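You operate a simulated robot arm through the tools that you are given. There is no shell and no other tool. Be economical: measure what you need, move in short steps, check, and stop when the job is done.

You run a simulated robot arm. Do the job below in one go: nothing can be reset, and whatever is moved stays where it is left.

TASK
Give the Drain jar 3 drops of Balancer and stir until even.
Fine: stand the jar on the stir plate and leave it there, park the teal spout again and switch the plate off; the jar is not moved while the plate runs, no drop goes beside, the purple dropper and the other jars stay. Set down upright: what you pick out.

Only the result counts: the job must be done as asked and must still hold three seconds after the hand-in. Knocking over, shifting, dropping, spilling or breaking anything else fails it.

THE ROBOT
A 6-joint arm with a two-finger parallel gripper, fixed in place. Base frame: the origin is at the foot of the arm, x ahead of it, y to its left, z up. Units: mm, rad, N and s.
With the tool pointing down near the work surface it reaches from about 140 to 580 mm from the base axis. Its first joint turns from -1.152 to 1.152 rad. Payload 2.1 kg.
Tool frame: the origin (TCP) lies between the finger pads and is the grasp point; the fingertips stand 30 mm ahead of it; z points along the fingers, y is the line along which they close. The gripper opens to 94 mm. The fingers are 28 mm wide and 10 mm thick; the gripper's body (50 by 96 mm) begins 55 mm behind the TCP.
Orientation is told as [roll, pitch, yaw] about the base's x, y, z axes, in that order, counted from this pose: with the fingers straight down and closing along the base's y, the tool's x points along the base's -x, its y along +y and its z along -z.

THE INTERFACE
- The arm moves only by the tool move_arm. Its argument "targets" is a list that holds one entry, the list of rows, each a list of 7 numbers: the shift along the tool's x, y, z in units of 250 mm (1.0 is 250 mm), then the turn, a rotation vector about the tool's x, y, z in units of 45 degrees (1.0 is 45 degrees), then the closure in counts, from 0 (fully open) to 255 (shut). In form: [[[dx, dy, dz, wx, wy, wz, fingers], ...]]. A call has 1 to 20 rows; each row is the pose to reach, as a shift and turn from the pose commanded when the call began, along the tool's axes at that moment. A call with a number of a shift or a turn outside -1 to 1 is refused whole. A row lasts 0.2 s, in which the tool goes at most 50 mm and 0.15 rad; a call with a longer step from one row to the next is refused whole, and so is a gripper value outside its range. A pose out of reach is approached as far as the arm can. The call stops where the force on the tool passes 70 N (or 10 N more than at its start, if that is more) or the arm is blocked; 0.2 s more then pass. Each finger travels about 72 mm/s and halts on what it meets, pressing with about 36 N; the grip force reading is that of the motor and also rises with nothing between the fingers. The clock runs only during rows and for 0.2 s after the last one: add rows that repeat a pose to give the fingers time. The reply holds the time, the measured pose of the TCP, the force on the tool along the base axes, the opening and the grip force, in the units named above and with some noise, with the torque about the TCP (base axes, N m) and any sound that the robot's microphone picked up, and new pictures: "show" is both (left out), scene, wrist or none.
- Cameras (640 x 400 px; columns grow to the right, rows downward): "scene" is fixed at [33, -356.9, 494.1]; the picture's right is [0.94, -0.35, 0.00], its down [-0.17, -0.44, -0.88] and it looks along [0.31, 0.83, -0.47] (base axes); focal length 261 px, centre (320, 200). "wrist" rides on the gripper at [76, 14, -102] in the tool frame; the picture's right is [-0.18, 0.98, 0.00], its down [-0.75, -0.14, -0.64] and it looks along [-0.63, -0.12, 0.77] (tool axes); focal length 243 px, centre (320, 200). There is no depth. A picture from a camera that has moved, and an enlarged one, comes with that camera's place and axes in the base frame and with its lens.
- zoom(camera, box): a new picture of the part [left, top, right, bottom] of that camera's present view, enlarged. The clock stands still meanwhile.
- finish_job(): hands the job in; it is judged then, once.

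Go step by step. Nothing tells you positions but the pictures and the camera data: compare them with the known pose of the tool, close in by small moves and look again before you grip or let go. The budget is 120 turns and 200 pictures, counting those below and the enlarged ones. Unless the task says otherwise, let go and move clear before handing in, and close with one line.

The tools are called by a JSON object that holds its "fn" and its "kwargs". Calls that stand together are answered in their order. move_arm: Moves the arm, as the interface text tells. Its arguments: {"type":"object","properties":{"targets":{"type":"array"},"show":{"type":"string","enum":["both","scene","wrist","none"]}},"required":["targets"]} The other tools are called the same way: zoom (camera, box) takes an enlarged picture of a part of a camera's view; finish_job () hands the job in.

At the start:

```text
t: 0.0
tool_pos: [354.3, -36.4, 401.2]
tool_rot: [0.0, 0.001, 0.0]
force: [0.3, -0.6, 0.3]
moment: [0.02, 0.0, 0.03]
grip_width: 94.0
grasp_force: 0.0
```

scene: 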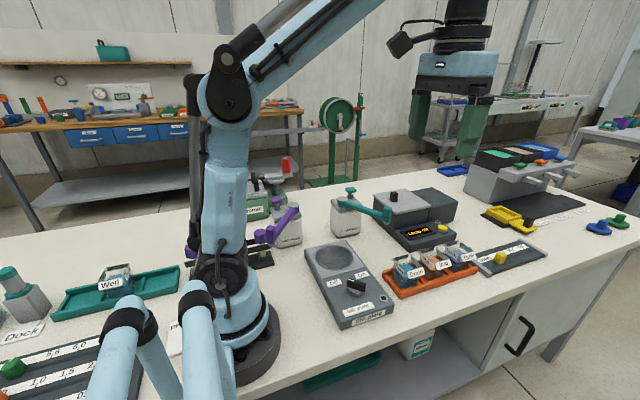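
wrist: 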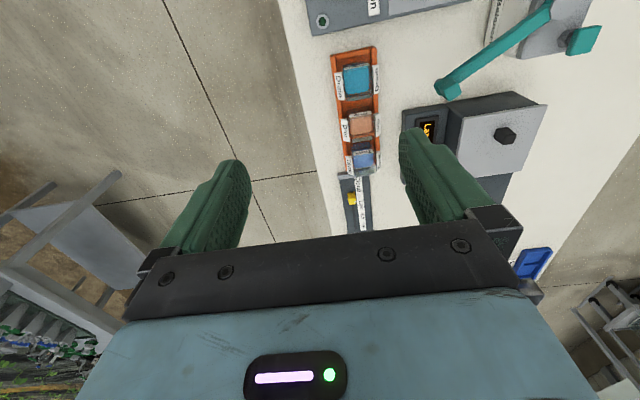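

I see a stir plate in front, a rack of jars to its right, and teal and purple droppers behind. I'll zoom in on these to read the labels.

{"fn": "zoom", "kwargs": {"camera": "scene", "box": [300, 170, 460, 270]}}

{"fn": "zoom", "kwargs": {"camera": "scene", "box": [370, 210, 550, 320]}}

{"fn": "zoom", "kwargs": {"camera": "scene", "box": [220, 160, 380, 280]}}

{"fn": "zoom", "kwargs": {"camera": "scene", "box": [290, 230, 410, 330]}}

{"fn": "zoom", "kwargs": {"camera": "scene", "box": [0, 240, 260, 400]}}

```text
4.00 times, centred on (380, 220) of scene
camera zoom: at [33.0, -356.9, 494.1], right [0.94, -0.35, 0.0], down [-0.17, -0.44, -0.88], along [0.31, 0.83, -0.47], focal length 1042 px, centre (80, 120)
```

zoom: 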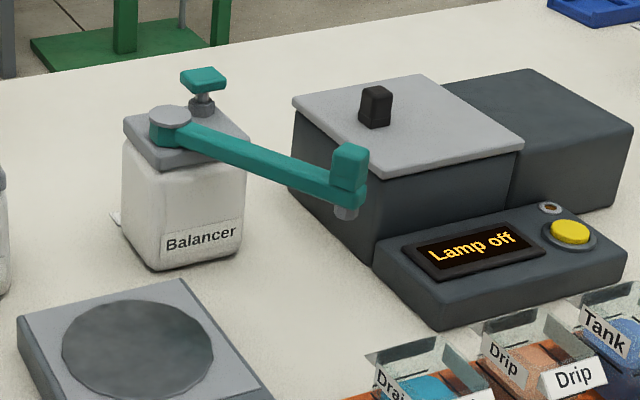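

```text
3.56 times, centred on (460, 265) of scene
camera zoom: at [33.0, -356.9, 494.1], right [0.94, -0.35, 0.0], down [-0.17, -0.44, -0.88], along [0.31, 0.83, -0.47], focal length 927 px, centre (-178, -31)
```

zoom: 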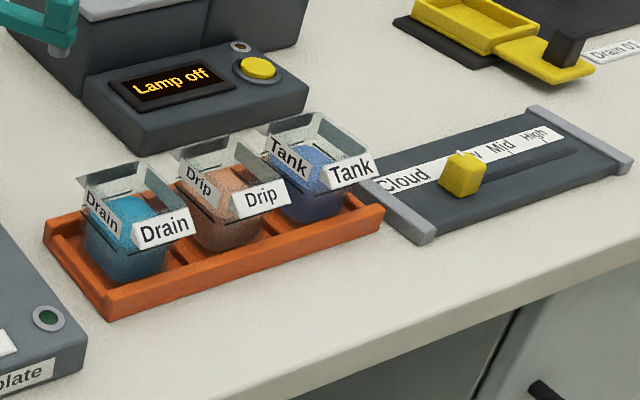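

```text
3.33 times, centred on (300, 220) of scene
camera zoom: at [33.0, -356.9, 494.1], right [0.94, -0.35, 0.0], down [-0.17, -0.44, -0.88], along [0.31, 0.83, -0.47], focal length 869 px, centre (387, 133)
```

zoom: 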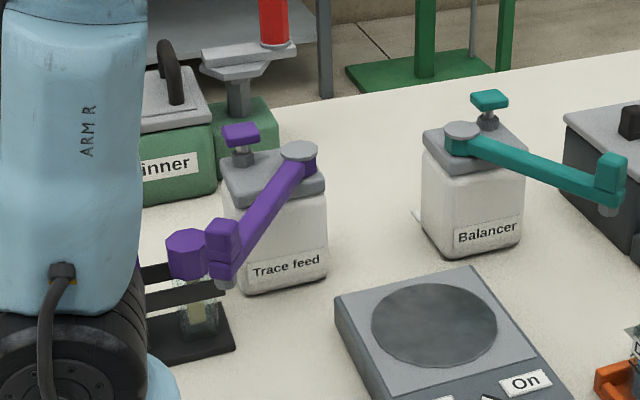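

```text
4.00 times, centred on (350, 280) of scene
camera zoom: at [33.0, -356.9, 494.1], right [0.94, -0.35, 0.0], down [-0.17, -0.44, -0.88], along [0.31, 0.83, -0.47], focal length 1042 px, centre (200, -120)
```

zoom: 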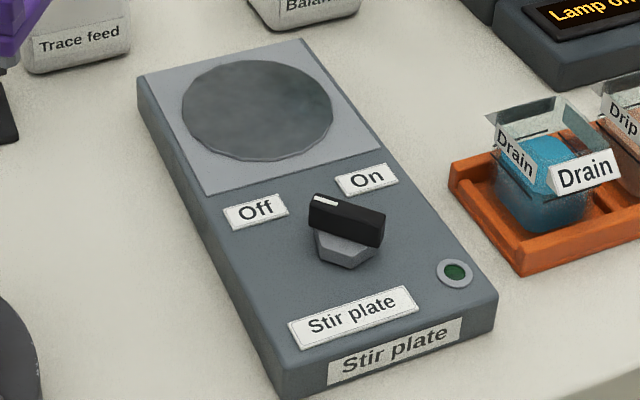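

```text
2.46 times, centred on (130, 320) of scene
camera zoom: at [33.0, -356.9, 494.1], right [0.94, -0.35, 0.0], down [-0.17, -0.44, -0.88], along [0.31, 0.83, -0.47], focal length 642 px, centre (788, -95)
```

zoom: 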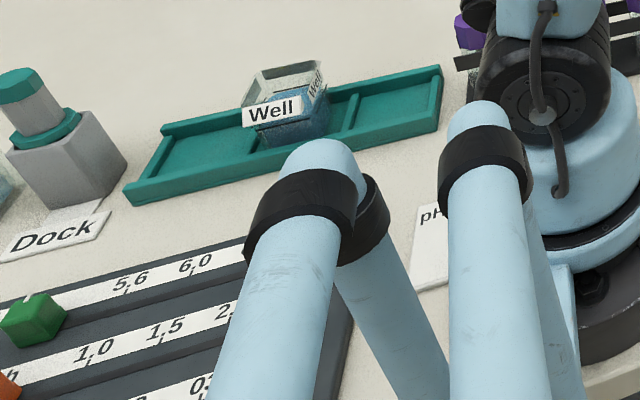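

The Drain jar is near (402,18), the stir disc near (262,147), and the teal bottle near (360,300). I'll move up over the bottle for a better view with the wrist camera.

{"fn": "move_arm", "kwargs": {"targets": [[[0.083, 0.164, 0, 0, 0, 0, 0], [0.166, 0.328, 0, 0, 0, 0, 0], [0.249, 0.492, 0, 0, 0, 0, 0], [0.332, 0.656, 0, 0, 0, 0, 0], [0.415, 0.82, 0, 0, 0, 0, 0], [0.497, 0.985, 0, 0, 0, 0, 0], [0.497, 0.985, 0, 0, 0, 0, 0]]]}}

```text
t: 1.6
tool_pos: [228.0, 209.3, 400.2]
tool_rot: [-0.001, 0.0, -0.001]
force: [-0.4, 0.5, 0.0]
moment: [0.0, -0.02, 0.01]
grip_width: 93.9
grasp_force: 0.1
camera wrist: at [150.6, 223.4, 502.4], right [0.18, 0.98, 0.0], down [0.75, -0.14, 0.64], along [0.63, -0.12, -0.77], focal length 243 px, centre (320, 200)
```

scene: 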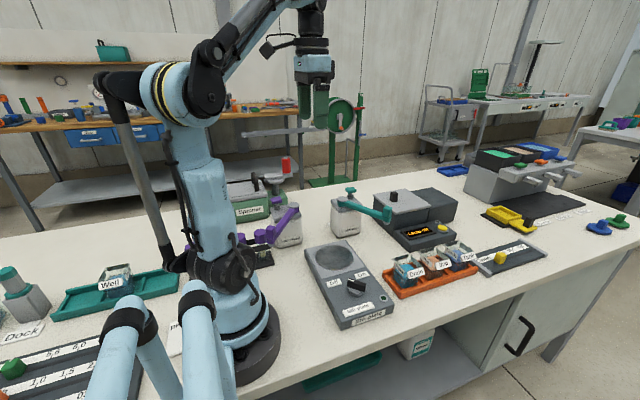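
wrist: 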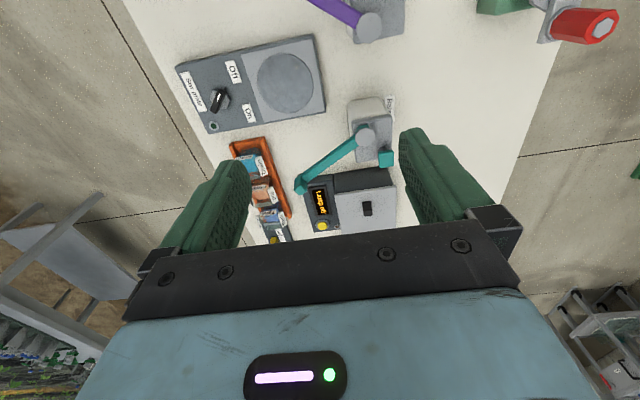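

{"fn": "zoom", "kwargs": {"camera": "wrist", "box": [160, 20, 420, 260]}}

{"fn": "zoom", "kwargs": {"camera": "wrist", "box": [280, 80, 410, 210]}}

{"fn": "zoom", "kwargs": {"camera": "scene", "box": [310, 160, 410, 240]}}

```text
1.67 times, centred on (290, 140) of wrist
camera zoom: at [150.6, 223.4, 502.4], right [0.18, 0.98, 0.0], down [0.75, -0.14, 0.64], along [0.63, -0.12, -0.77], focal length 404 px, centre (370, 300)
```

zoom: 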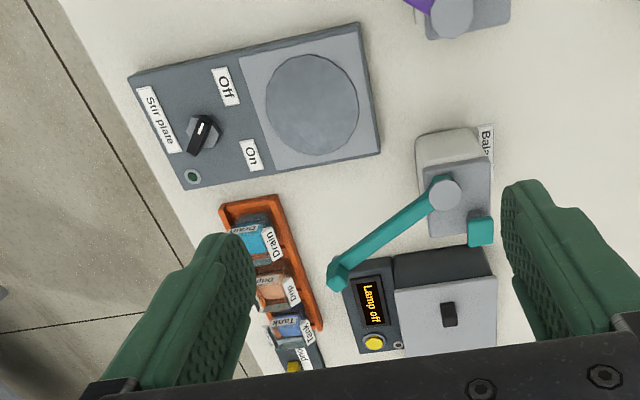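

```text
3.08 times, centred on (345, 145) of wrist
camera zoom: at [150.6, 223.4, 502.4], right [0.18, 0.98, 0.0], down [0.75, -0.14, 0.64], along [0.63, -0.12, -0.77], focal length 746 px, centre (243, 369)
```

zoom: 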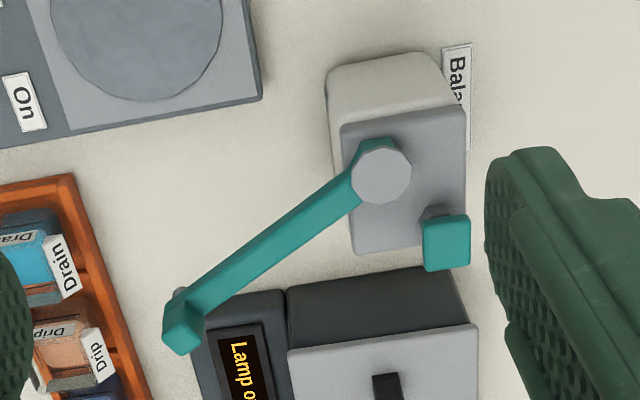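

```text
5.00 times, centred on (360, 200) of scene
camera zoom: at [33.0, -356.9, 494.1], right [0.94, -0.35, 0.0], down [-0.17, -0.44, -0.88], along [0.31, 0.83, -0.47], focal length 1303 px, centre (120, 200)
```

zoom: 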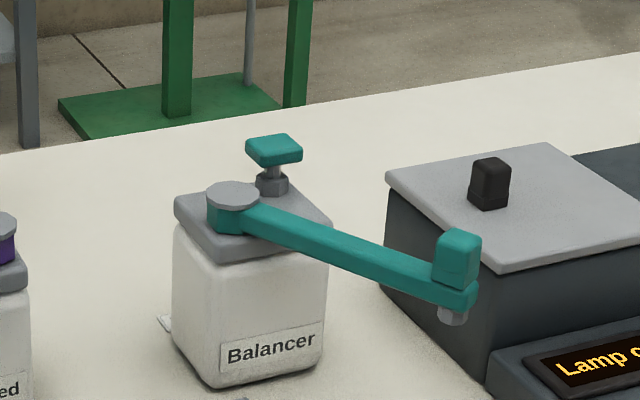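

I triangulated the pivot at about (337,265,130), the spout block at about (405,142), and the stir disc at about (255,140,30). Next I'll move above the Drain jar to look closely at it.

{"fn": "move_arm", "kwargs": {"targets": [[[-0.1, -0.109, 0.086, 0, 0, 0, 0], [-0.2, -0.218, 0.172, 0, 0, 0, 0], [-0.3, -0.327, 0.258, 0, 0, 0, 0], [-0.4, -0.436, 0.344, 0, 0, 0, 0], [-0.5, -0.545, 0.43, 0, 0, 0, 0], [-0.6, -0.654, 0.516, 0, 0, 0, 0], [-0.696, -0.765, 0.6, 0, 0, 0, 0], [-0.696, -0.765, 0.6, 0, 0, 0, 0]]]}}

```text
t: 3.4
tool_pos: [402.6, 16.8, 252.8]
tool_rot: [0.001, 0.0, 0.001]
force: [0.5, 0.2, -0.2]
moment: [0.02, 0.0, -0.01]
grip_width: 94.1
grasp_force: 0.1
camera wrist: at [326.1, 30.9, 355.3], right [0.18, 0.98, 0.0], down [0.75, -0.14, 0.64], along [0.63, -0.12, -0.77], focal length 243 px, centre (320, 200)
```

scene: 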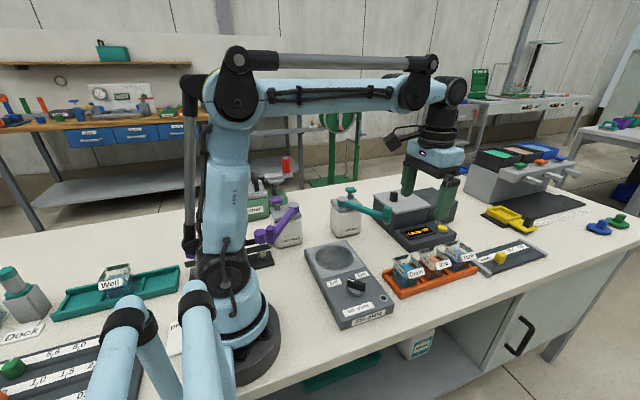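
wrist: 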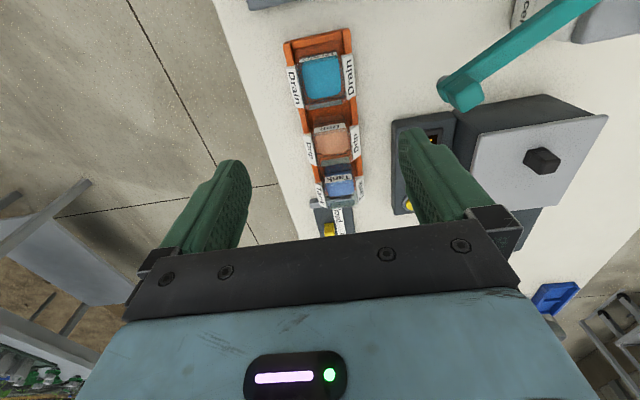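

{"fn": "zoom", "kwargs": {"camera": "wrist", "box": [250, 10, 410, 110]}}

{"fn": "zoom", "kwargs": {"camera": "scene", "box": [370, 230, 450, 310]}}

{"fn": "zoom", "kwargs": {"camera": "wrist", "box": [400, 0, 640, 150]}}

```text
4.00 times, centred on (330, 60) of wrist
camera zoom: at [326.1, 30.9, 355.3], right [0.18, 0.98, 0.0], down [0.75, -0.14, 0.64], along [0.63, -0.12, -0.77], focal length 970 px, centre (280, 760)
```

zoom: 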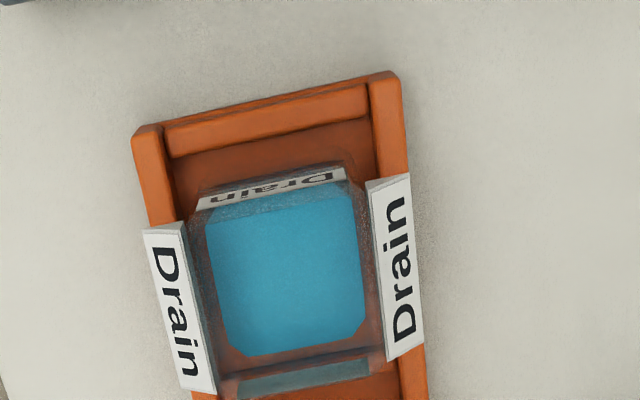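

```text
5.00 times, centred on (410, 270) of scene
camera zoom: at [33.0, -356.9, 494.1], right [0.94, -0.35, 0.0], down [-0.17, -0.44, -0.88], along [0.31, 0.83, -0.47], focal length 1303 px, centre (-130, -150)
```

zoom: 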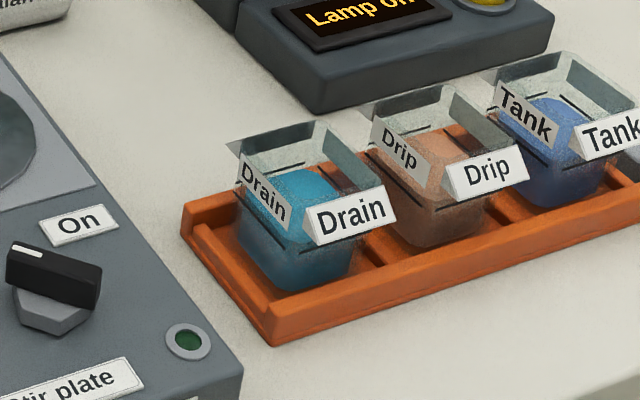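

```text
2.67 times, centred on (520, 75) of wrist
camera zoom: at [326.1, 30.9, 355.3], right [0.18, 0.98, 0.0], down [0.75, -0.14, 0.64], along [0.63, -0.12, -0.77], focal length 647 px, centre (-213, 533)
```

zoom: 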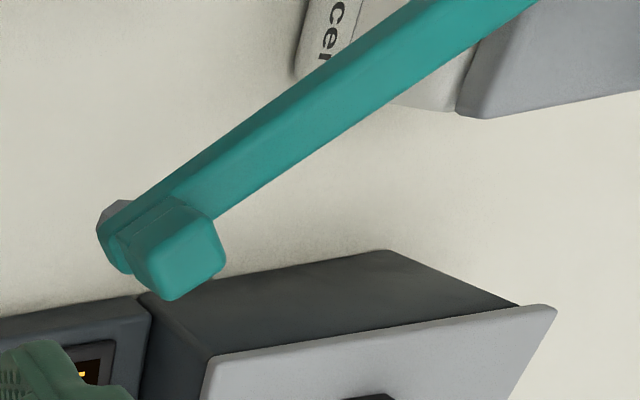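

The jar's rim is at about z=67 and its centre near (400,20). I'll go down partway with the fingers open across y.

{"fn": "move_arm", "kwargs": {"targets": [[[0.008, 0.012, 0.15, 0, 0, 0, 0], [0.008, 0.012, 0.3, 0, 0, 0, 0], [0.008, 0.012, 0.45, 0, 0, 0, 0], [0.008, 0.012, 0.59, 0, 0, 0, 0], [0.008, 0.012, 0.59, 0, 0, 0, 0]]]}}

{"fn": "zoom", "kwargs": {"camera": "scene", "box": [350, 180, 480, 310]}}

```text
t: 4.6
tool_pos: [400.8, 20.3, 103.7]
tool_rot: [0.001, 0.0, 0.0]
force: [0.1, 0.3, 0.2]
moment: [0.0, 0.01, 0.03]
grip_width: 94.1
grasp_force: 0.0
camera wrist: at [324.4, 34.0, 206.7], right [0.18, 0.98, 0.0], down [0.75, -0.14, 0.64], along [0.63, -0.12, -0.77], focal length 243 px, centre (320, 200)
```

scene: 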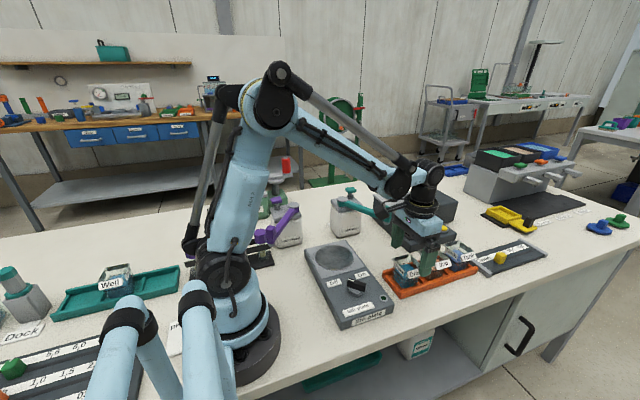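
wrist: 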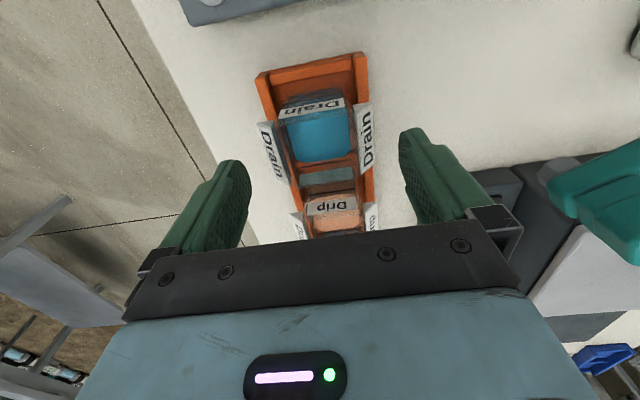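

```text
3.08 times, centred on (415, 245) of scene
camera zoom: at [32.9, -356.9, 494.1], right [0.94, -0.35, 0.0], down [-0.17, -0.44, -0.88], along [0.31, 0.83, -0.47], focal length 802 px, centre (28, 62)
```

zoom: 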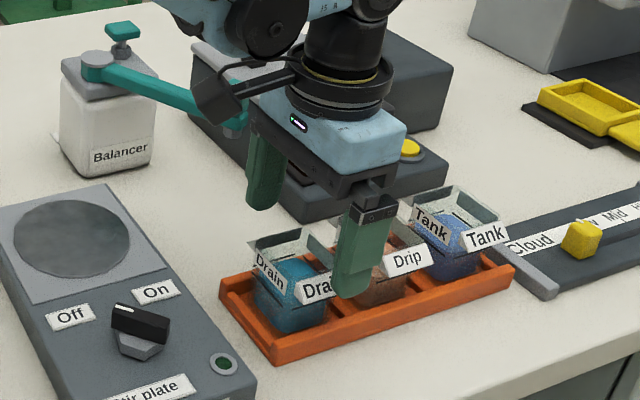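

The fingers straddle the jar and are centred on it. I'll lower to z≈55.

{"fn": "move_arm", "kwargs": {"targets": [[[0, -0.003, 0.065, 0, 0, 0, 0], [0, -0.003, 0.13, 0, 0, 0, 0], [0, -0.003, 0.19, 0, 0, 0, 0], [0, -0.003, 0.19, 0, 0, 0, 0]]]}}

{"fn": "zoom", "kwargs": {"camera": "scene", "box": [370, 210, 470, 310]}}

{"fn": "zoom", "kwargs": {"camera": "wrist", "box": [160, 80, 480, 280]}}

```text
t: 5.6
tool_pos: [400.2, 21.7, 55.7]
tool_rot: [0.001, 0.001, 0.001]
force: [0.4, 0.6, -0.4]
moment: [0.0, 0.03, -0.01]
grip_width: 94.2
grasp_force: 0.0
camera wrist: at [324.4, 34.7, 158.0], right [0.18, 0.98, 0.0], down [0.75, -0.14, 0.64], along [0.63, -0.12, -0.77], focal length 243 px, centre (320, 200)
```

scene: 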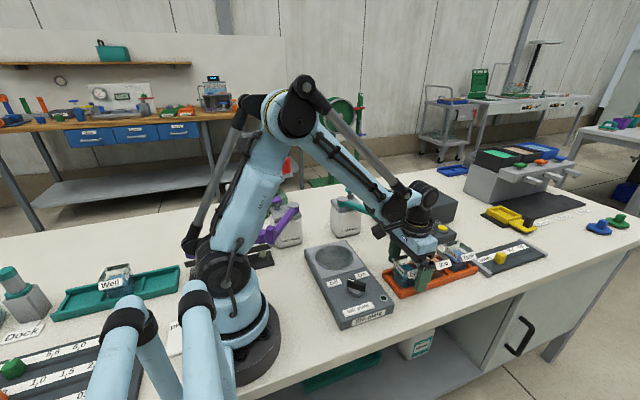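
wrist: 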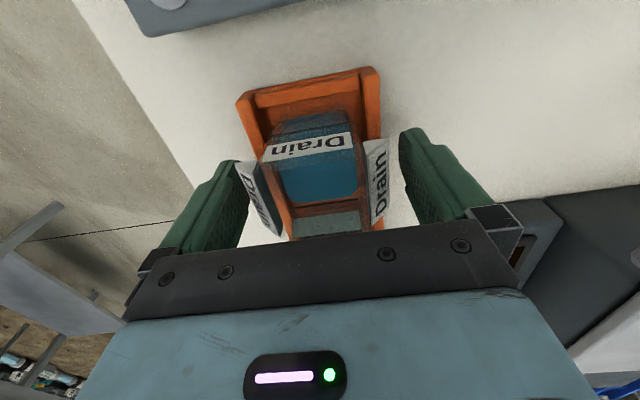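

```text
4.00 times, centred on (420, 260) of scene
camera zoom: at [33.0, -356.9, 494.1], right [0.94, -0.35, 0.0], down [-0.17, -0.44, -0.88], along [0.31, 0.83, -0.47], focal length 1042 px, centre (-80, -40)
```

zoom: 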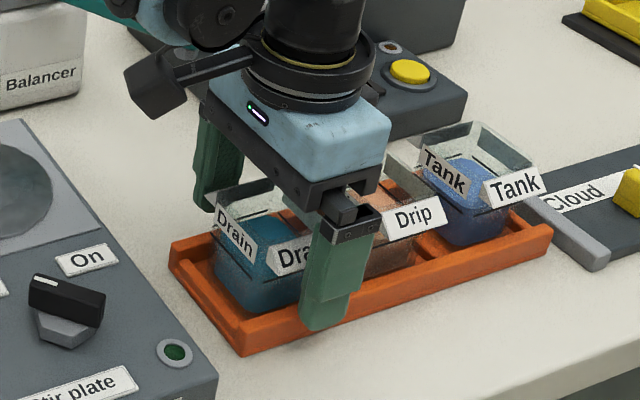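

```text
2.00 times, centred on (320, 180) of wrist
camera zoom: at [324.4, 34.7, 158.0], right [0.18, 0.98, 0.0], down [0.75, -0.14, 0.64], along [0.63, -0.12, -0.77], focal length 485 px, centre (320, 240)
```

zoom: 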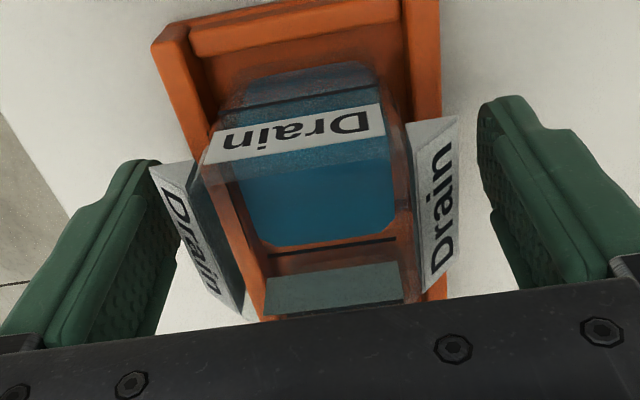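

The jar sits slightly toward -y, so I'll shift by 3 mm and close on it.

{"fn": "move_arm", "kwargs": {"targets": [[[0, -0.012, 0, 0, 0, 0, 0], [0, -0.012, 0, 0, 0, 0, 60], [0, -0.012, 0, 0, 0, 0, 100], [0, -0.012, 0, 0, 0, 0, 150], [0, -0.012, 0, 0, 0, 0, 255], [0, -0.012, 0, 0, 0, 0, 255], [0, -0.012, 0, 0, 0, 0, 255]]]}}

{"fn": "zoom", "kwargs": {"camera": "wrist", "box": [160, 80, 480, 280]}}

```text
t: 7.2
tool_pos: [401.3, 17.5, 56.8]
tool_rot: [0.001, 0.0, -0.002]
force: [-1.1, -0.2, -0.5]
moment: [0.02, 0.01, -0.04]
grip_width: 76.9
grasp_force: 35.6
camera wrist: at [324.7, 31.5, 158.1], right [0.18, 0.98, 0.0], down [0.75, -0.14, 0.64], along [0.63, -0.12, -0.77], focal length 243 px, centre (320, 200)
```

scene: 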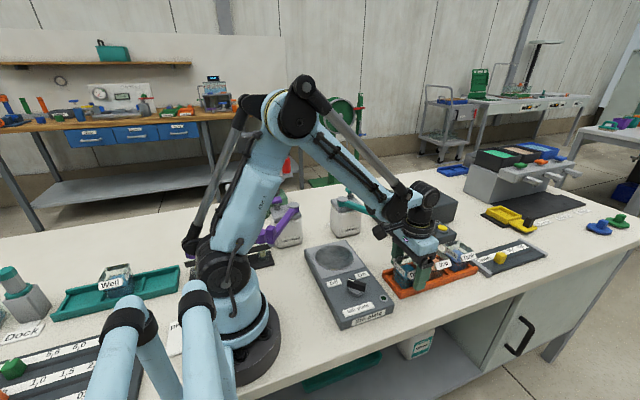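
wrist: 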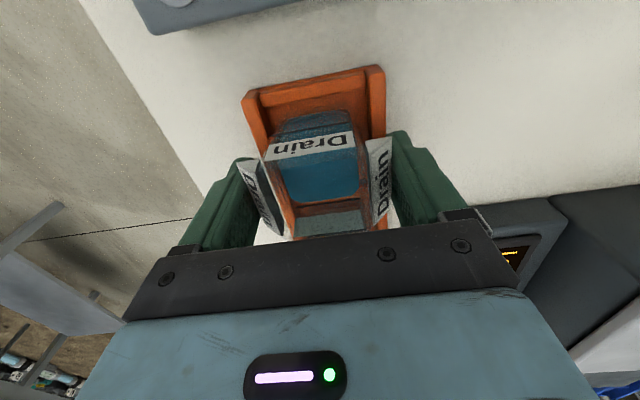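

```text
2.00 times, centred on (320, 180) of wrist
camera zoom: at [324.7, 31.5, 158.1], right [0.18, 0.98, 0.0], down [0.75, -0.14, 0.64], along [0.63, -0.12, -0.77], focal length 485 px, centre (320, 240)
```

zoom: 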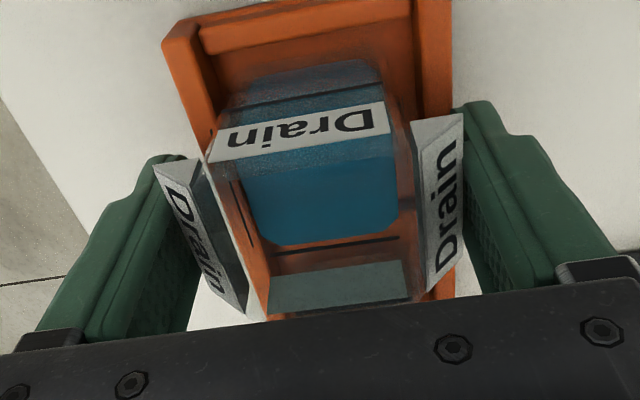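

The grip holds at 77 mm on the flared tags. I'll lift gently and check.

{"fn": "move_arm", "kwargs": {"targets": [[[0, 0, -0.02, 0, 0, 0, 255], [0, 0, -0.05, 0, 0, 0, 255], [0, 0, -0.09, 0, 0, 0, 255], [0, 0, -0.13, 0, 0, 0, 255], [0, 0, -0.17, 0, 0, 0, 255], [0, 0, -0.2, 0, 0, 0, 255], [0, 0, -0.2, 0, 0, 0, 255]]]}}

{"fn": "zoom", "kwargs": {"camera": "scene", "box": [370, 200, 470, 300]}}

```text
t: 8.8
tool_pos: [400.4, 19.5, 105.0]
tool_rot: [0.001, 0.0, 0.0]
force: [0.2, 0.2, -1.5]
moment: [0.0, 0.06, 0.01]
grip_width: 77.0
grasp_force: 36.2
camera wrist: at [324.4, 32.1, 207.4], right [0.18, 0.98, 0.0], down [0.75, -0.14, 0.64], along [0.63, -0.12, -0.77], focal length 243 px, centre (320, 200)
```

scene: 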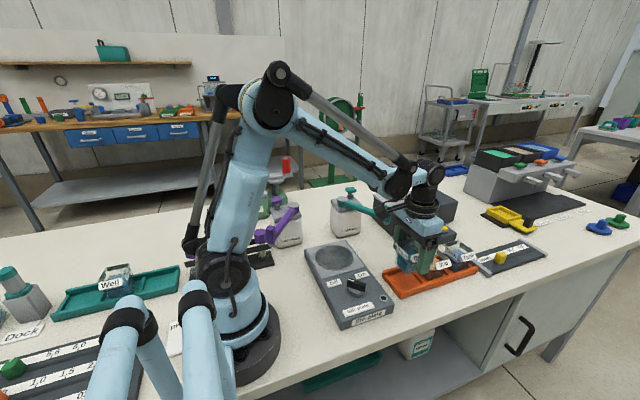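
wrist: 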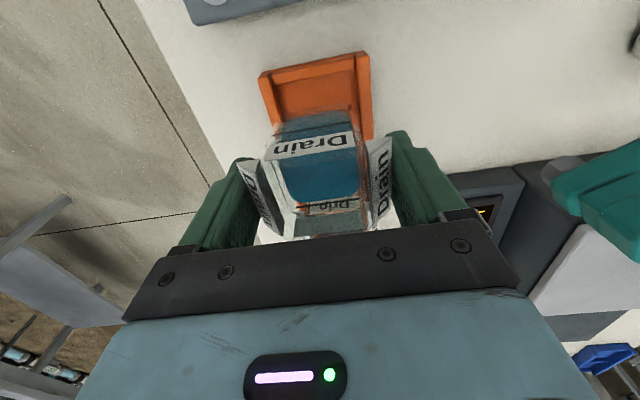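

```text
4.00 times, centred on (420, 250) of scene
camera zoom: at [33.0, -356.9, 494.1], right [0.94, -0.35, 0.0], down [-0.17, -0.44, -0.88], along [0.31, 0.83, -0.47], focal length 1042 px, centre (-80, 0)
```

zoom: 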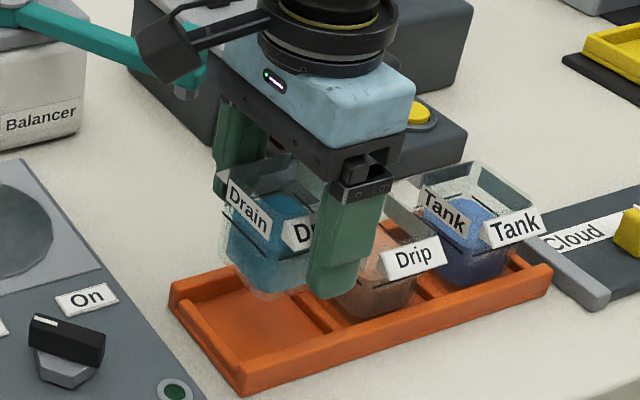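

The jar is held upright. I'll raise it and carry it over the stir disc.

{"fn": "move_arm", "kwargs": {"targets": [[[0, 0, -0.07, 0, 0, 0, 255], [0, 0, -0.14, 0, 0, 0, 255], [0, 0, -0.21, 0, 0, 0, 255], [0.04, 0.033, -0.25, 0, 0, 0, 255], [0.12, 0.1, -0.25, 0, 0, 0, 255], [0.2, 0.166, -0.25, 0, 0, 0, 255], [0.29, 0.24, -0.25, 0, 0, 0, 255], [0.38, 0.315, -0.25, 0, 0, 0, 255], [0.46, 0.381, -0.25, 0, 0, 0, 255], [0.53, 0.44, -0.25, 0, 0, 0, 255], [0.57, 0.472, -0.25, 0, 0, 0, 255], [0.582, 0.482, -0.25, 0, 0, 0, 255], [0.582, 0.482, -0.25, 0, 0, 0, 255]]]}}

{"fn": "zoom", "kwargs": {"camera": "scene", "box": [280, 170, 440, 270]}}

```text
t: 11.6
tool_pos: [256.4, 137.9, 168.3]
tool_rot: [-0.001, 0.001, 0.0]
force: [-0.4, 0.3, -1.3]
moment: [0.0, -0.02, 0.03]
grip_width: 76.8
grasp_force: 35.9
camera wrist: at [179.9, 152.1, 271.1], right [0.18, 0.98, 0.0], down [0.75, -0.14, 0.64], along [0.63, -0.12, -0.77], focal length 243 px, centre (320, 200)
```

scene: 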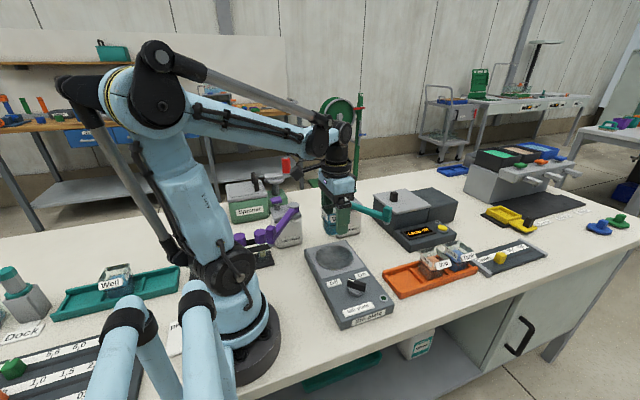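
wrist: 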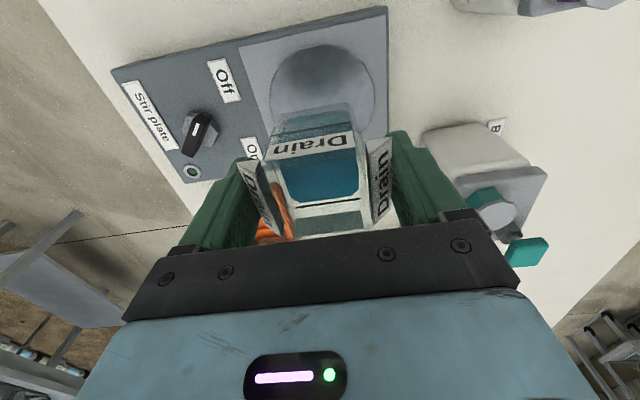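

```text
4.00 times, centred on (360, 220) of scene
camera zoom: at [33.0, -356.9, 494.1], right [0.94, -0.35, 0.0], down [-0.17, -0.44, -0.88], along [0.31, 0.83, -0.47], focal length 1042 px, centre (160, 120)
```

zoom: 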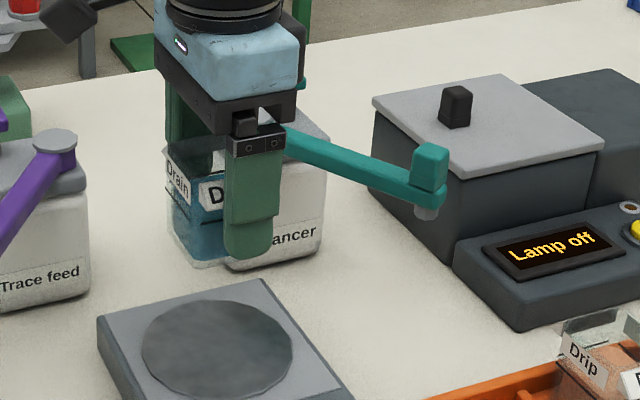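

The jar is above the disc, which I put at about (256,141). I'll lower it toward the plate in stages.

{"fn": "move_arm", "kwargs": {"targets": [[[0, 0.012, 0.05, 0, 0, 0, 255], [0, 0.012, 0.13, 0, 0, 0, 255], [0, 0.012, 0.21, 0, 0, 0, 255], [0, 0.012, 0.27, 0, 0, 0, 255], [0, 0.012, 0.3, 0, 0, 0, 255], [0, 0.012, 0.3, 0, 0, 0, 255]]]}}

{"fn": "zoom", "kwargs": {"camera": "scene", "box": [280, 190, 400, 290]}}

```text
t: 13.0
tool_pos: [256.6, 140.1, 94.6]
tool_rot: [0.001, 0.001, 0.001]
force: [-0.6, -0.3, -1.3]
moment: [0.02, 0.02, -0.01]
grip_width: 77.0
grasp_force: 36.7
camera wrist: at [179.3, 154.3, 196.7], right [0.18, 0.98, 0.0], down [0.75, -0.14, 0.64], along [0.63, -0.12, -0.77], focal length 243 px, centre (320, 200)
```

scene: 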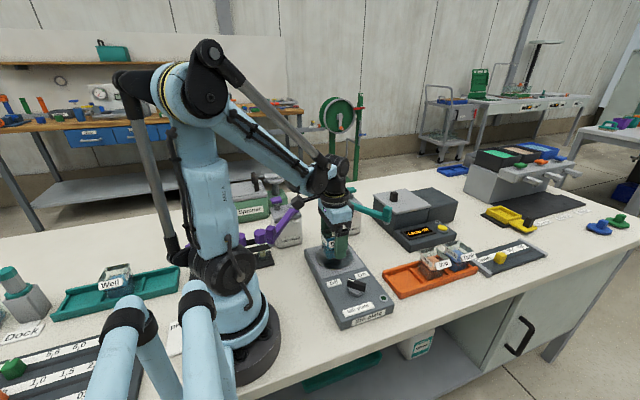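
wrist: 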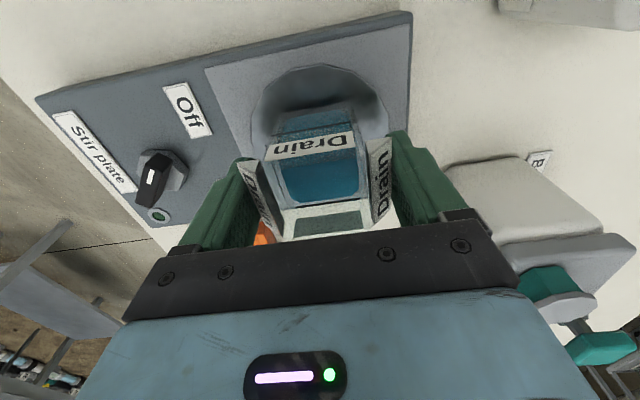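

```text
4.00 times, centred on (340, 240) of scene
camera zoom: at [33.0, -356.9, 494.1], right [0.94, -0.35, 0.0], down [-0.17, -0.44, -0.88], along [0.31, 0.83, -0.47], focal length 1042 px, centre (240, 40)
```

zoom: 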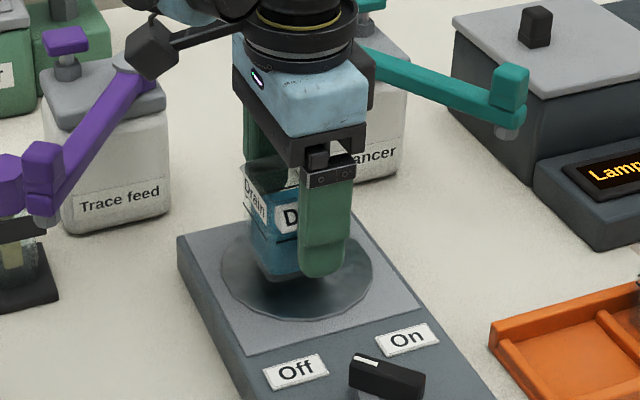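

The jar is a few cm above the disc and centred. I'll lower it in small increments and watch the force.

{"fn": "move_arm", "kwargs": {"targets": [[[0, 0, 0.01, 0, 0, 0, 255], [0, 0, 0.02, 0, 0, 0, 255], [0, 0, 0.03, 0, 0, 0, 255], [0, 0, 0.03, 0, 0, 0, 255]]], "show": "none"}}

{"fn": "zoom", "kwargs": {"camera": "scene", "box": [310, 220, 370, 280]}}

```text
t: 14.0
tool_pos: [256.9, 141.6, 86.8]
tool_rot: [0.0, 0.0, 0.0]
force: [-1.0, 0.5, -1.2]
moment: [-0.03, -0.04, -0.02]
grip_width: 77.1
grasp_force: 35.7
```

```text
6.67 times, centred on (340, 250) of scene
camera zoom: at [33.0, -356.9, 494.1], right [0.94, -0.35, 0.0], down [-0.17, -0.44, -0.88], along [0.31, 0.83, -0.47], focal length 1737 px, centre (187, -133)
```

zoom: 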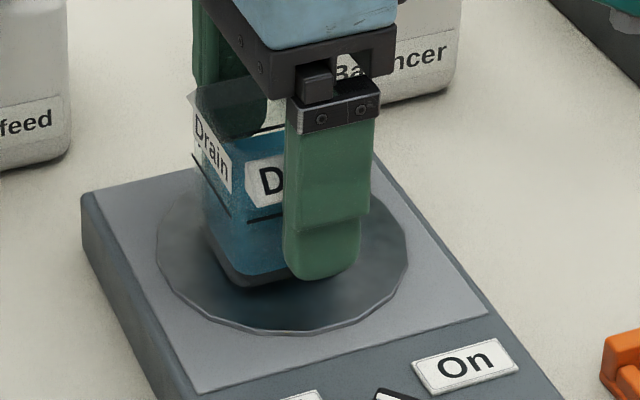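

{"fn": "move_arm", "kwargs": {"targets": [[[0, 0, 0.008, 0, 0, 0, 255], [0, 0, 0.016, 0, 0, 0, 255], [0, 0, 0.016, 0, 0, 0, 255]]], "show": "none"}}

{"fn": "zoom", "kwargs": {"camera": "scene", "box": [310, 220, 370, 280]}}

```text
t: 14.8
tool_pos: [256.6, 140.5, 81.3]
tool_rot: [0.001, 0.001, 0.0]
force: [0.0, -0.3, 28.4]
moment: [-0.01, 0.05, -0.01]
grip_width: 77.1
grasp_force: 36.0
```

```text
6.67 times, centred on (340, 250) of scene
camera zoom: at [32.9, -357.0, 494.1], right [0.94, -0.35, 0.0], down [-0.17, -0.44, -0.88], along [0.31, 0.83, -0.47], focal length 1737 px, centre (187, -133)
```

zoom: 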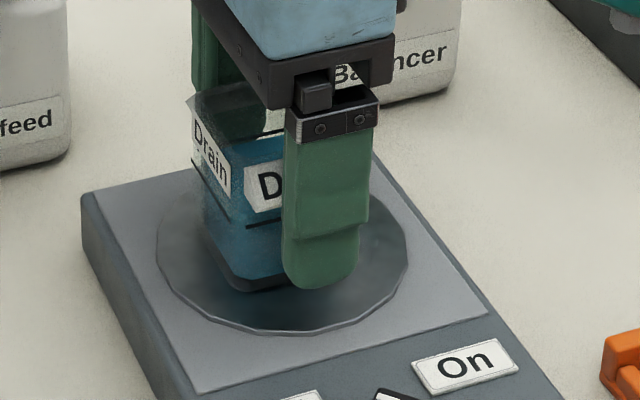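

Contact at z≈82. I'll lift slightly, nudge +x by 3 mm to centre the jar, and touch down more lightly.

{"fn": "move_arm", "kwargs": {"targets": [[[0, 0, -0.01, 0, 0, 0, 255], [0, 0, -0.016, 0, 0, 0, 255], [-0.012, 0, -0.016, 0, 0, 0, 255], [-0.012, 0, -0.01, 0, 0, 0, 255], [-0.012, 0, -0.0055, 0, 0, 0, 255], [-0.012, 0, -0.0055, 0, 0, 0, 255]]], "show": "none"}}

{"fn": "zoom", "kwargs": {"camera": "scene", "box": [310, 220, 370, 280]}}

```text
t: 16.2
tool_pos: [259.0, 141.2, 82.6]
tool_rot: [-0.001, 0.0, -0.002]
force: [0.0, -0.5, -0.9]
moment: [0.0, 0.04, -0.03]
grip_width: 77.0
grasp_force: 35.2
```

```text
6.67 times, centred on (340, 250) of scene
camera zoom: at [33.0, -356.9, 494.1], right [0.94, -0.35, 0.0], down [-0.17, -0.44, -0.88], along [0.31, 0.83, -0.47], focal length 1737 px, centre (187, -133)
```

zoom: 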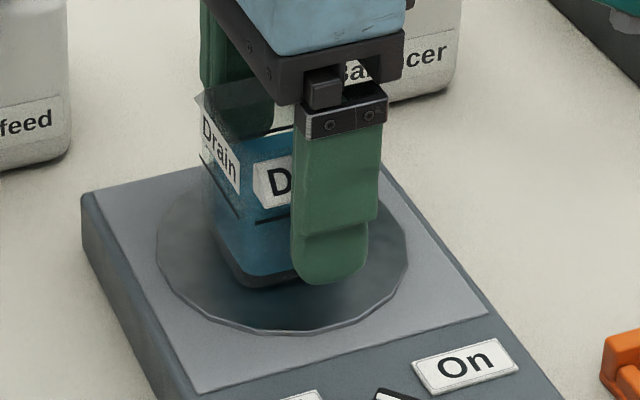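

{"fn": "move_arm", "kwargs": {"targets": [[[0, 0, 0.0025, 0, 0, 0, 255], [0, 0, 0.0025, 0, 0, 0, 255]]], "show": "none"}}

```text
t: 16.8
tool_pos: [259.3, 141.3, 81.7]
tool_rot: [-0.001, 0.0, 0.001]
force: [-0.7, -0.9, 4.8]
moment: [0.07, -0.03, 0.02]
grip_width: 77.2
grasp_force: 36.1
```

The jar is resting on the plate with a light touch, so I'll open the fingers.

{"fn": "move_arm", "kwargs": {"targets": [[[0, 0, 0.0025, 0, 0, 0, 100], [0, 0, 0.0025, 0, 0, 0, 0], [0, 0, 0.0025, 0, 0, 0, 0], [0, 0, 0.0025, 0, 0, 0, 0]]], "show": "wrist"}}

{"fn": "zoom", "kwargs": {"camera": "scene", "box": [310, 220, 370, 280]}}

```text
t: 17.8
tool_pos: [260.0, 140.8, 81.2]
tool_rot: [0.0, 0.0, 0.0]
force: [0.4, 0.4, 0.2]
moment: [-0.03, 0.03, 0.0]
grip_width: 94.0
grasp_force: 0.0
camera wrist: at [183.1, 154.3, 183.7], right [0.18, 0.98, 0.0], down [0.75, -0.14, 0.64], along [0.63, -0.12, -0.77], focal length 243 px, centre (320, 200)
```

wrist: 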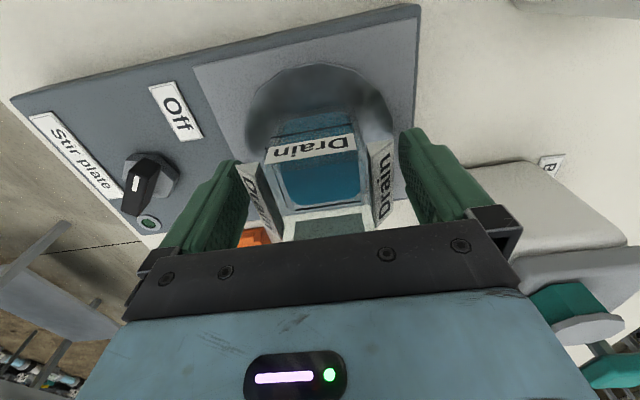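

```text
6.67 times, centred on (340, 250) of scene
camera zoom: at [33.0, -356.9, 494.1], right [0.94, -0.35, 0.0], down [-0.17, -0.44, -0.88], along [0.31, 0.83, -0.47], focal length 1737 px, centre (187, -133)
```

zoom: 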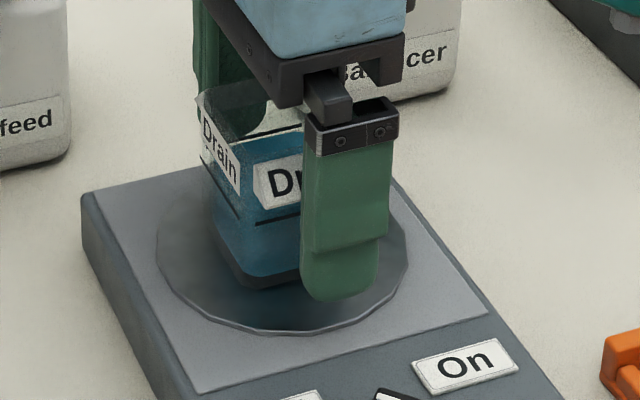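

The jar is free. I'll rise straight up and look from above.

{"fn": "move_arm", "kwargs": {"targets": [[[0, 0, -0.05, 0, 0, 0, 0], [0, 0, -0.2, 0, 0, 0, 0], [0, 0, -0.38, 0, 0, 0, 0], [0, 0, -0.56, 0, 0, 0, 0], [0, 0, -0.74, 0, 0, 0, 0], [0, 0, -0.9, 0, 0, 0, 0], [0, 0, -0.9, 0, 0, 0, 0]]]}}

{"fn": "zoom", "kwargs": {"camera": "wrist", "box": [160, 0, 480, 200]}}

{"fn": "zoom", "kwargs": {"camera": "scene", "box": [290, 170, 450, 290]}}

```text
t: 19.4
tool_pos: [259.5, 141.0, 305.9]
tool_rot: [0.0, 0.0, 0.001]
force: [0.6, 0.3, 0.5]
moment: [-0.04, -0.02, -0.02]
grip_width: 94.2
grasp_force: 0.0
camera wrist: at [182.6, 154.1, 408.7], right [0.18, 0.98, 0.0], down [0.75, -0.14, 0.64], along [0.63, -0.12, -0.77], focal length 243 px, centre (320, 200)
```

scene: 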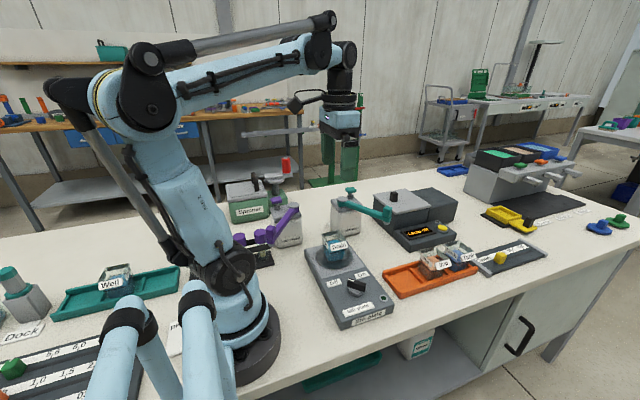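
wrist: 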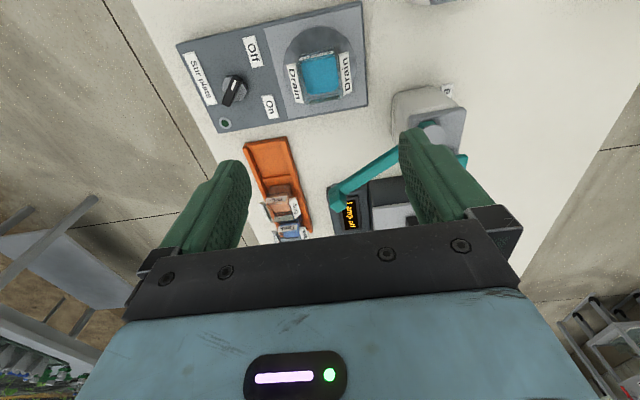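

```text
2.00 times, centred on (320, 100) of wrist
camera zoom: at [182.6, 154.1, 408.7], right [0.18, 0.98, 0.0], down [0.75, -0.14, 0.64], along [0.63, -0.12, -0.77], focal length 485 px, centre (320, 400)
```

zoom: 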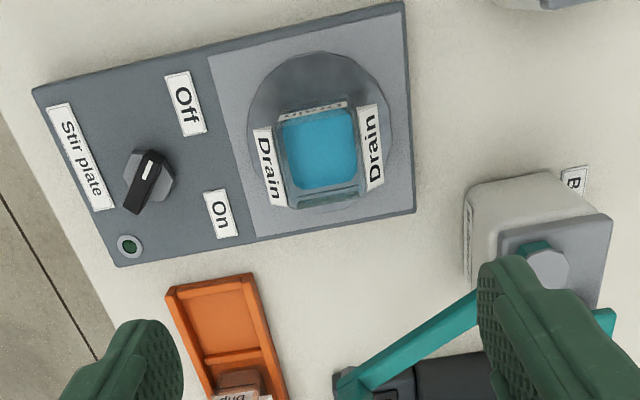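

```text
3.33 times, centred on (370, 230) of scene
camera zoom: at [33.0, -356.9, 494.1], right [0.94, -0.35, 0.0], down [-0.17, -0.44, -0.88], along [0.31, 0.83, -0.47], focal length 869 px, centre (153, 100)
```

zoom: 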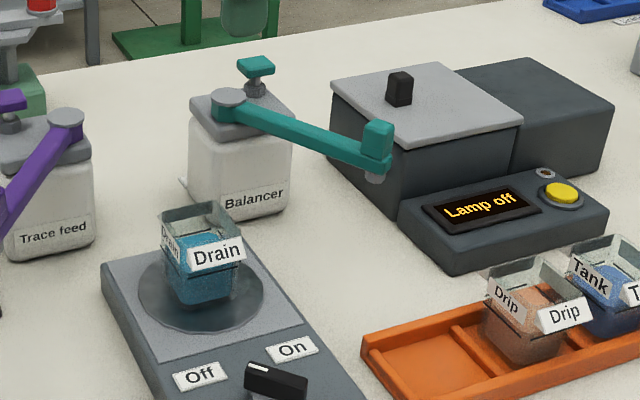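

The jar sits centred on the plate. Next I'll move above the teal spout's end and turn the tool by +90° yaw so the fingers can cage the spout.

{"fn": "move_arm", "kwargs": {"targets": [[[-0.1, 0, 0, 0, 0, -0.166, 0], [-0.2, 0, 0, 0, 0, -0.332, 0], [-0.3, 0, 0, 0, 0, -0.498, 0], [-0.4, 0, 0, 0, 0, -0.664, 0], [-0.5, 0, 0, 0, 0, -0.83, 0], [-0.594, -0.01, 0, 0, 0, -1, 0], [-0.594, -0.01, 0, 0, 0, -1, 0]]], "show": "none"}}

{"fn": "move_arm", "kwargs": {"targets": [[[0, 0, 0, 0, 0, -0.166, 0], [0, 0, 0, 0, 0, -0.332, 0], [0, 0, 0, 0, 0, -0.498, 0], [0, 0, 0, 0, 0, -0.664, 0], [0, 0, 0, 0, 0, -0.83, 0], [0, 0, 0, 0, 0, -1, 0], [0, 0, 0, 0, 0, -1, 0]]]}}

```text
t: 21.0
tool_pos: [407.7, 138.7, 307.1]
tool_rot: [0.001, 0.002, 0.787]
force: [0.1, -0.9, 0.6]
moment: [-0.03, -0.03, -0.01]
grip_width: 94.2
grasp_force: 0.1
```

```text
t: 22.6
tool_pos: [407.9, 139.2, 307.1]
tool_rot: [0.0, 0.001, 1.573]
force: [-0.1, -0.5, 0.1]
moment: [0.01, 0.03, -0.01]
grip_width: 94.2
grasp_force: 0.1
camera wrist: at [393.5, 61.7, 408.8], right [-0.98, 0.18, 0.0], down [0.14, 0.75, 0.64], along [0.12, 0.63, -0.77], focal length 243 px, centre (320, 200)
```

scene: 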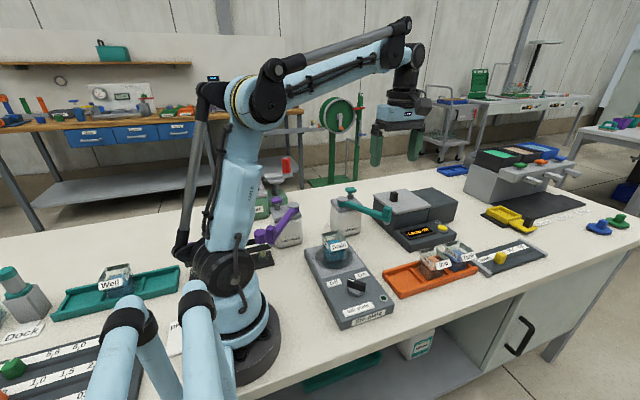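
wrist: 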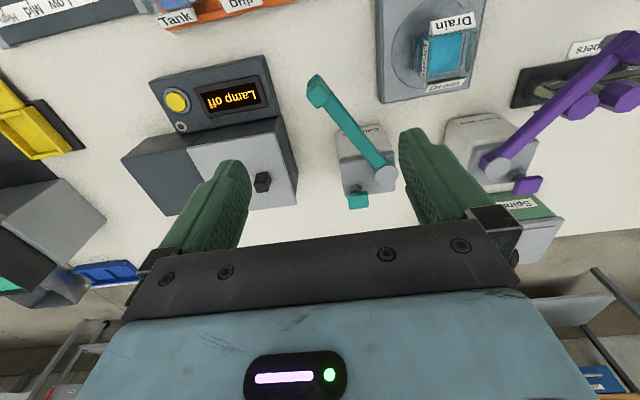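

{"fn": "zoom", "kwargs": {"camera": "wrist", "box": [280, 60, 420, 220]}}

{"fn": "zoom", "kwargs": {"camera": "scene", "box": [330, 180, 410, 230]}}

```text
2.50 times, centred on (350, 140) of wrist
camera zoom: at [393.5, 61.7, 408.8], right [-0.98, 0.18, 0.0], down [0.14, 0.75, 0.64], along [0.12, 0.63, -0.77], focal length 606 px, centre (245, 350)
```

zoom: 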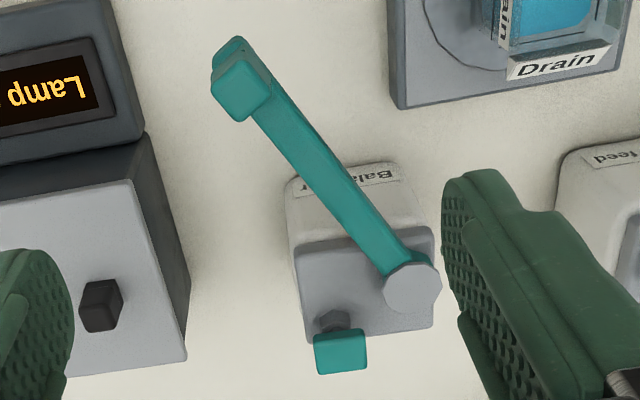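

```text
8.00 times, centred on (370, 205) of scene
camera zoom: at [33.0, -356.9, 494.1], right [0.94, -0.35, 0.0], down [-0.17, -0.44, -0.88], along [0.31, 0.83, -0.47], focal length 2085 px, centre (-80, 160)
```

zoom: 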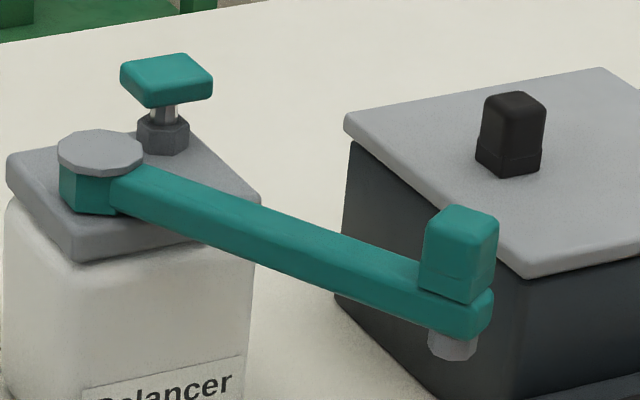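

The block is at (409,139), with its top at z=153, and the nozzle circle (r≈145.6) passes over the jar. The jar's bearing is about -122.6° and the park bearing is about -60°. I'll descend with the fingers about 50 mm apart around the block.

{"fn": "move_arm", "kwargs": {"targets": [[[0, -0.006, 0.1, 0, 0, 0, 110], [0, -0.006, 0.2, 0, 0, 0, 110], [0, -0.006, 0.3, 0, 0, 0, 110], [0, -0.006, 0.4, 0, 0, 0, 110], [0, -0.006, 0.4, 0, 0, 0, 110]]]}}

{"fn": "zoom", "kwargs": {"camera": "scene", "box": [340, 150, 440, 230]}}

```text
t: 23.8
tool_pos: [408.7, 136.7, 206.2]
tool_rot: [0.0, 0.0, 1.572]
force: [0.4, -0.2, 0.3]
moment: [0.01, -0.02, 0.0]
grip_width: 53.9
grasp_force: 0.0
camera wrist: at [395.0, 60.3, 308.0], right [-0.98, 0.18, 0.0], down [0.14, 0.75, 0.64], along [0.12, 0.63, -0.77], focal length 243 px, centre (320, 200)
```

scene: 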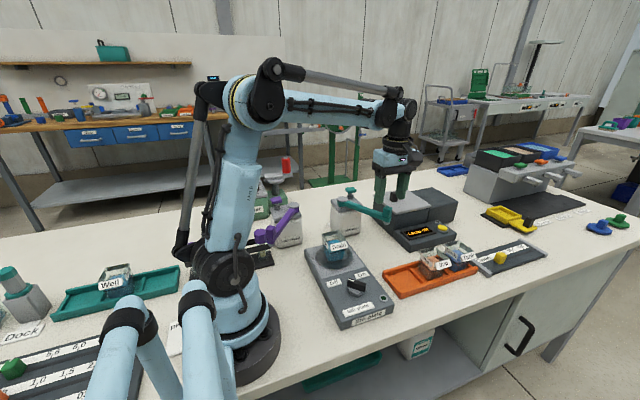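
wrist: 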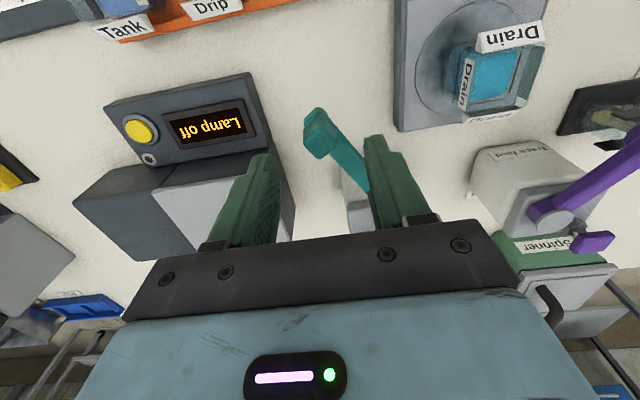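

```text
5.00 times, centred on (390, 190) of scene
camera zoom: at [33.0, -356.9, 494.1], right [0.94, -0.35, 0.0], down [-0.17, -0.44, -0.88], along [0.31, 0.83, -0.47], focal length 1303 px, centre (-30, 250)
```

zoom: 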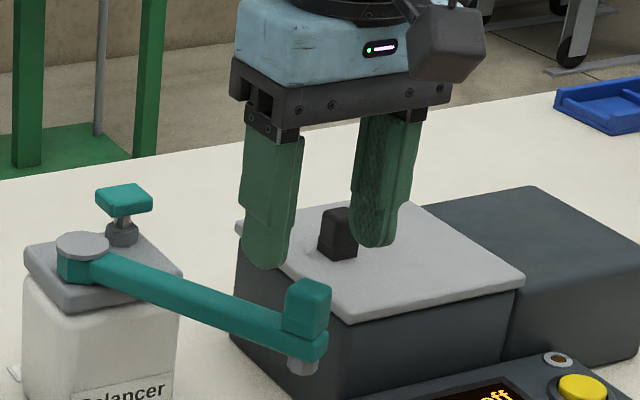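

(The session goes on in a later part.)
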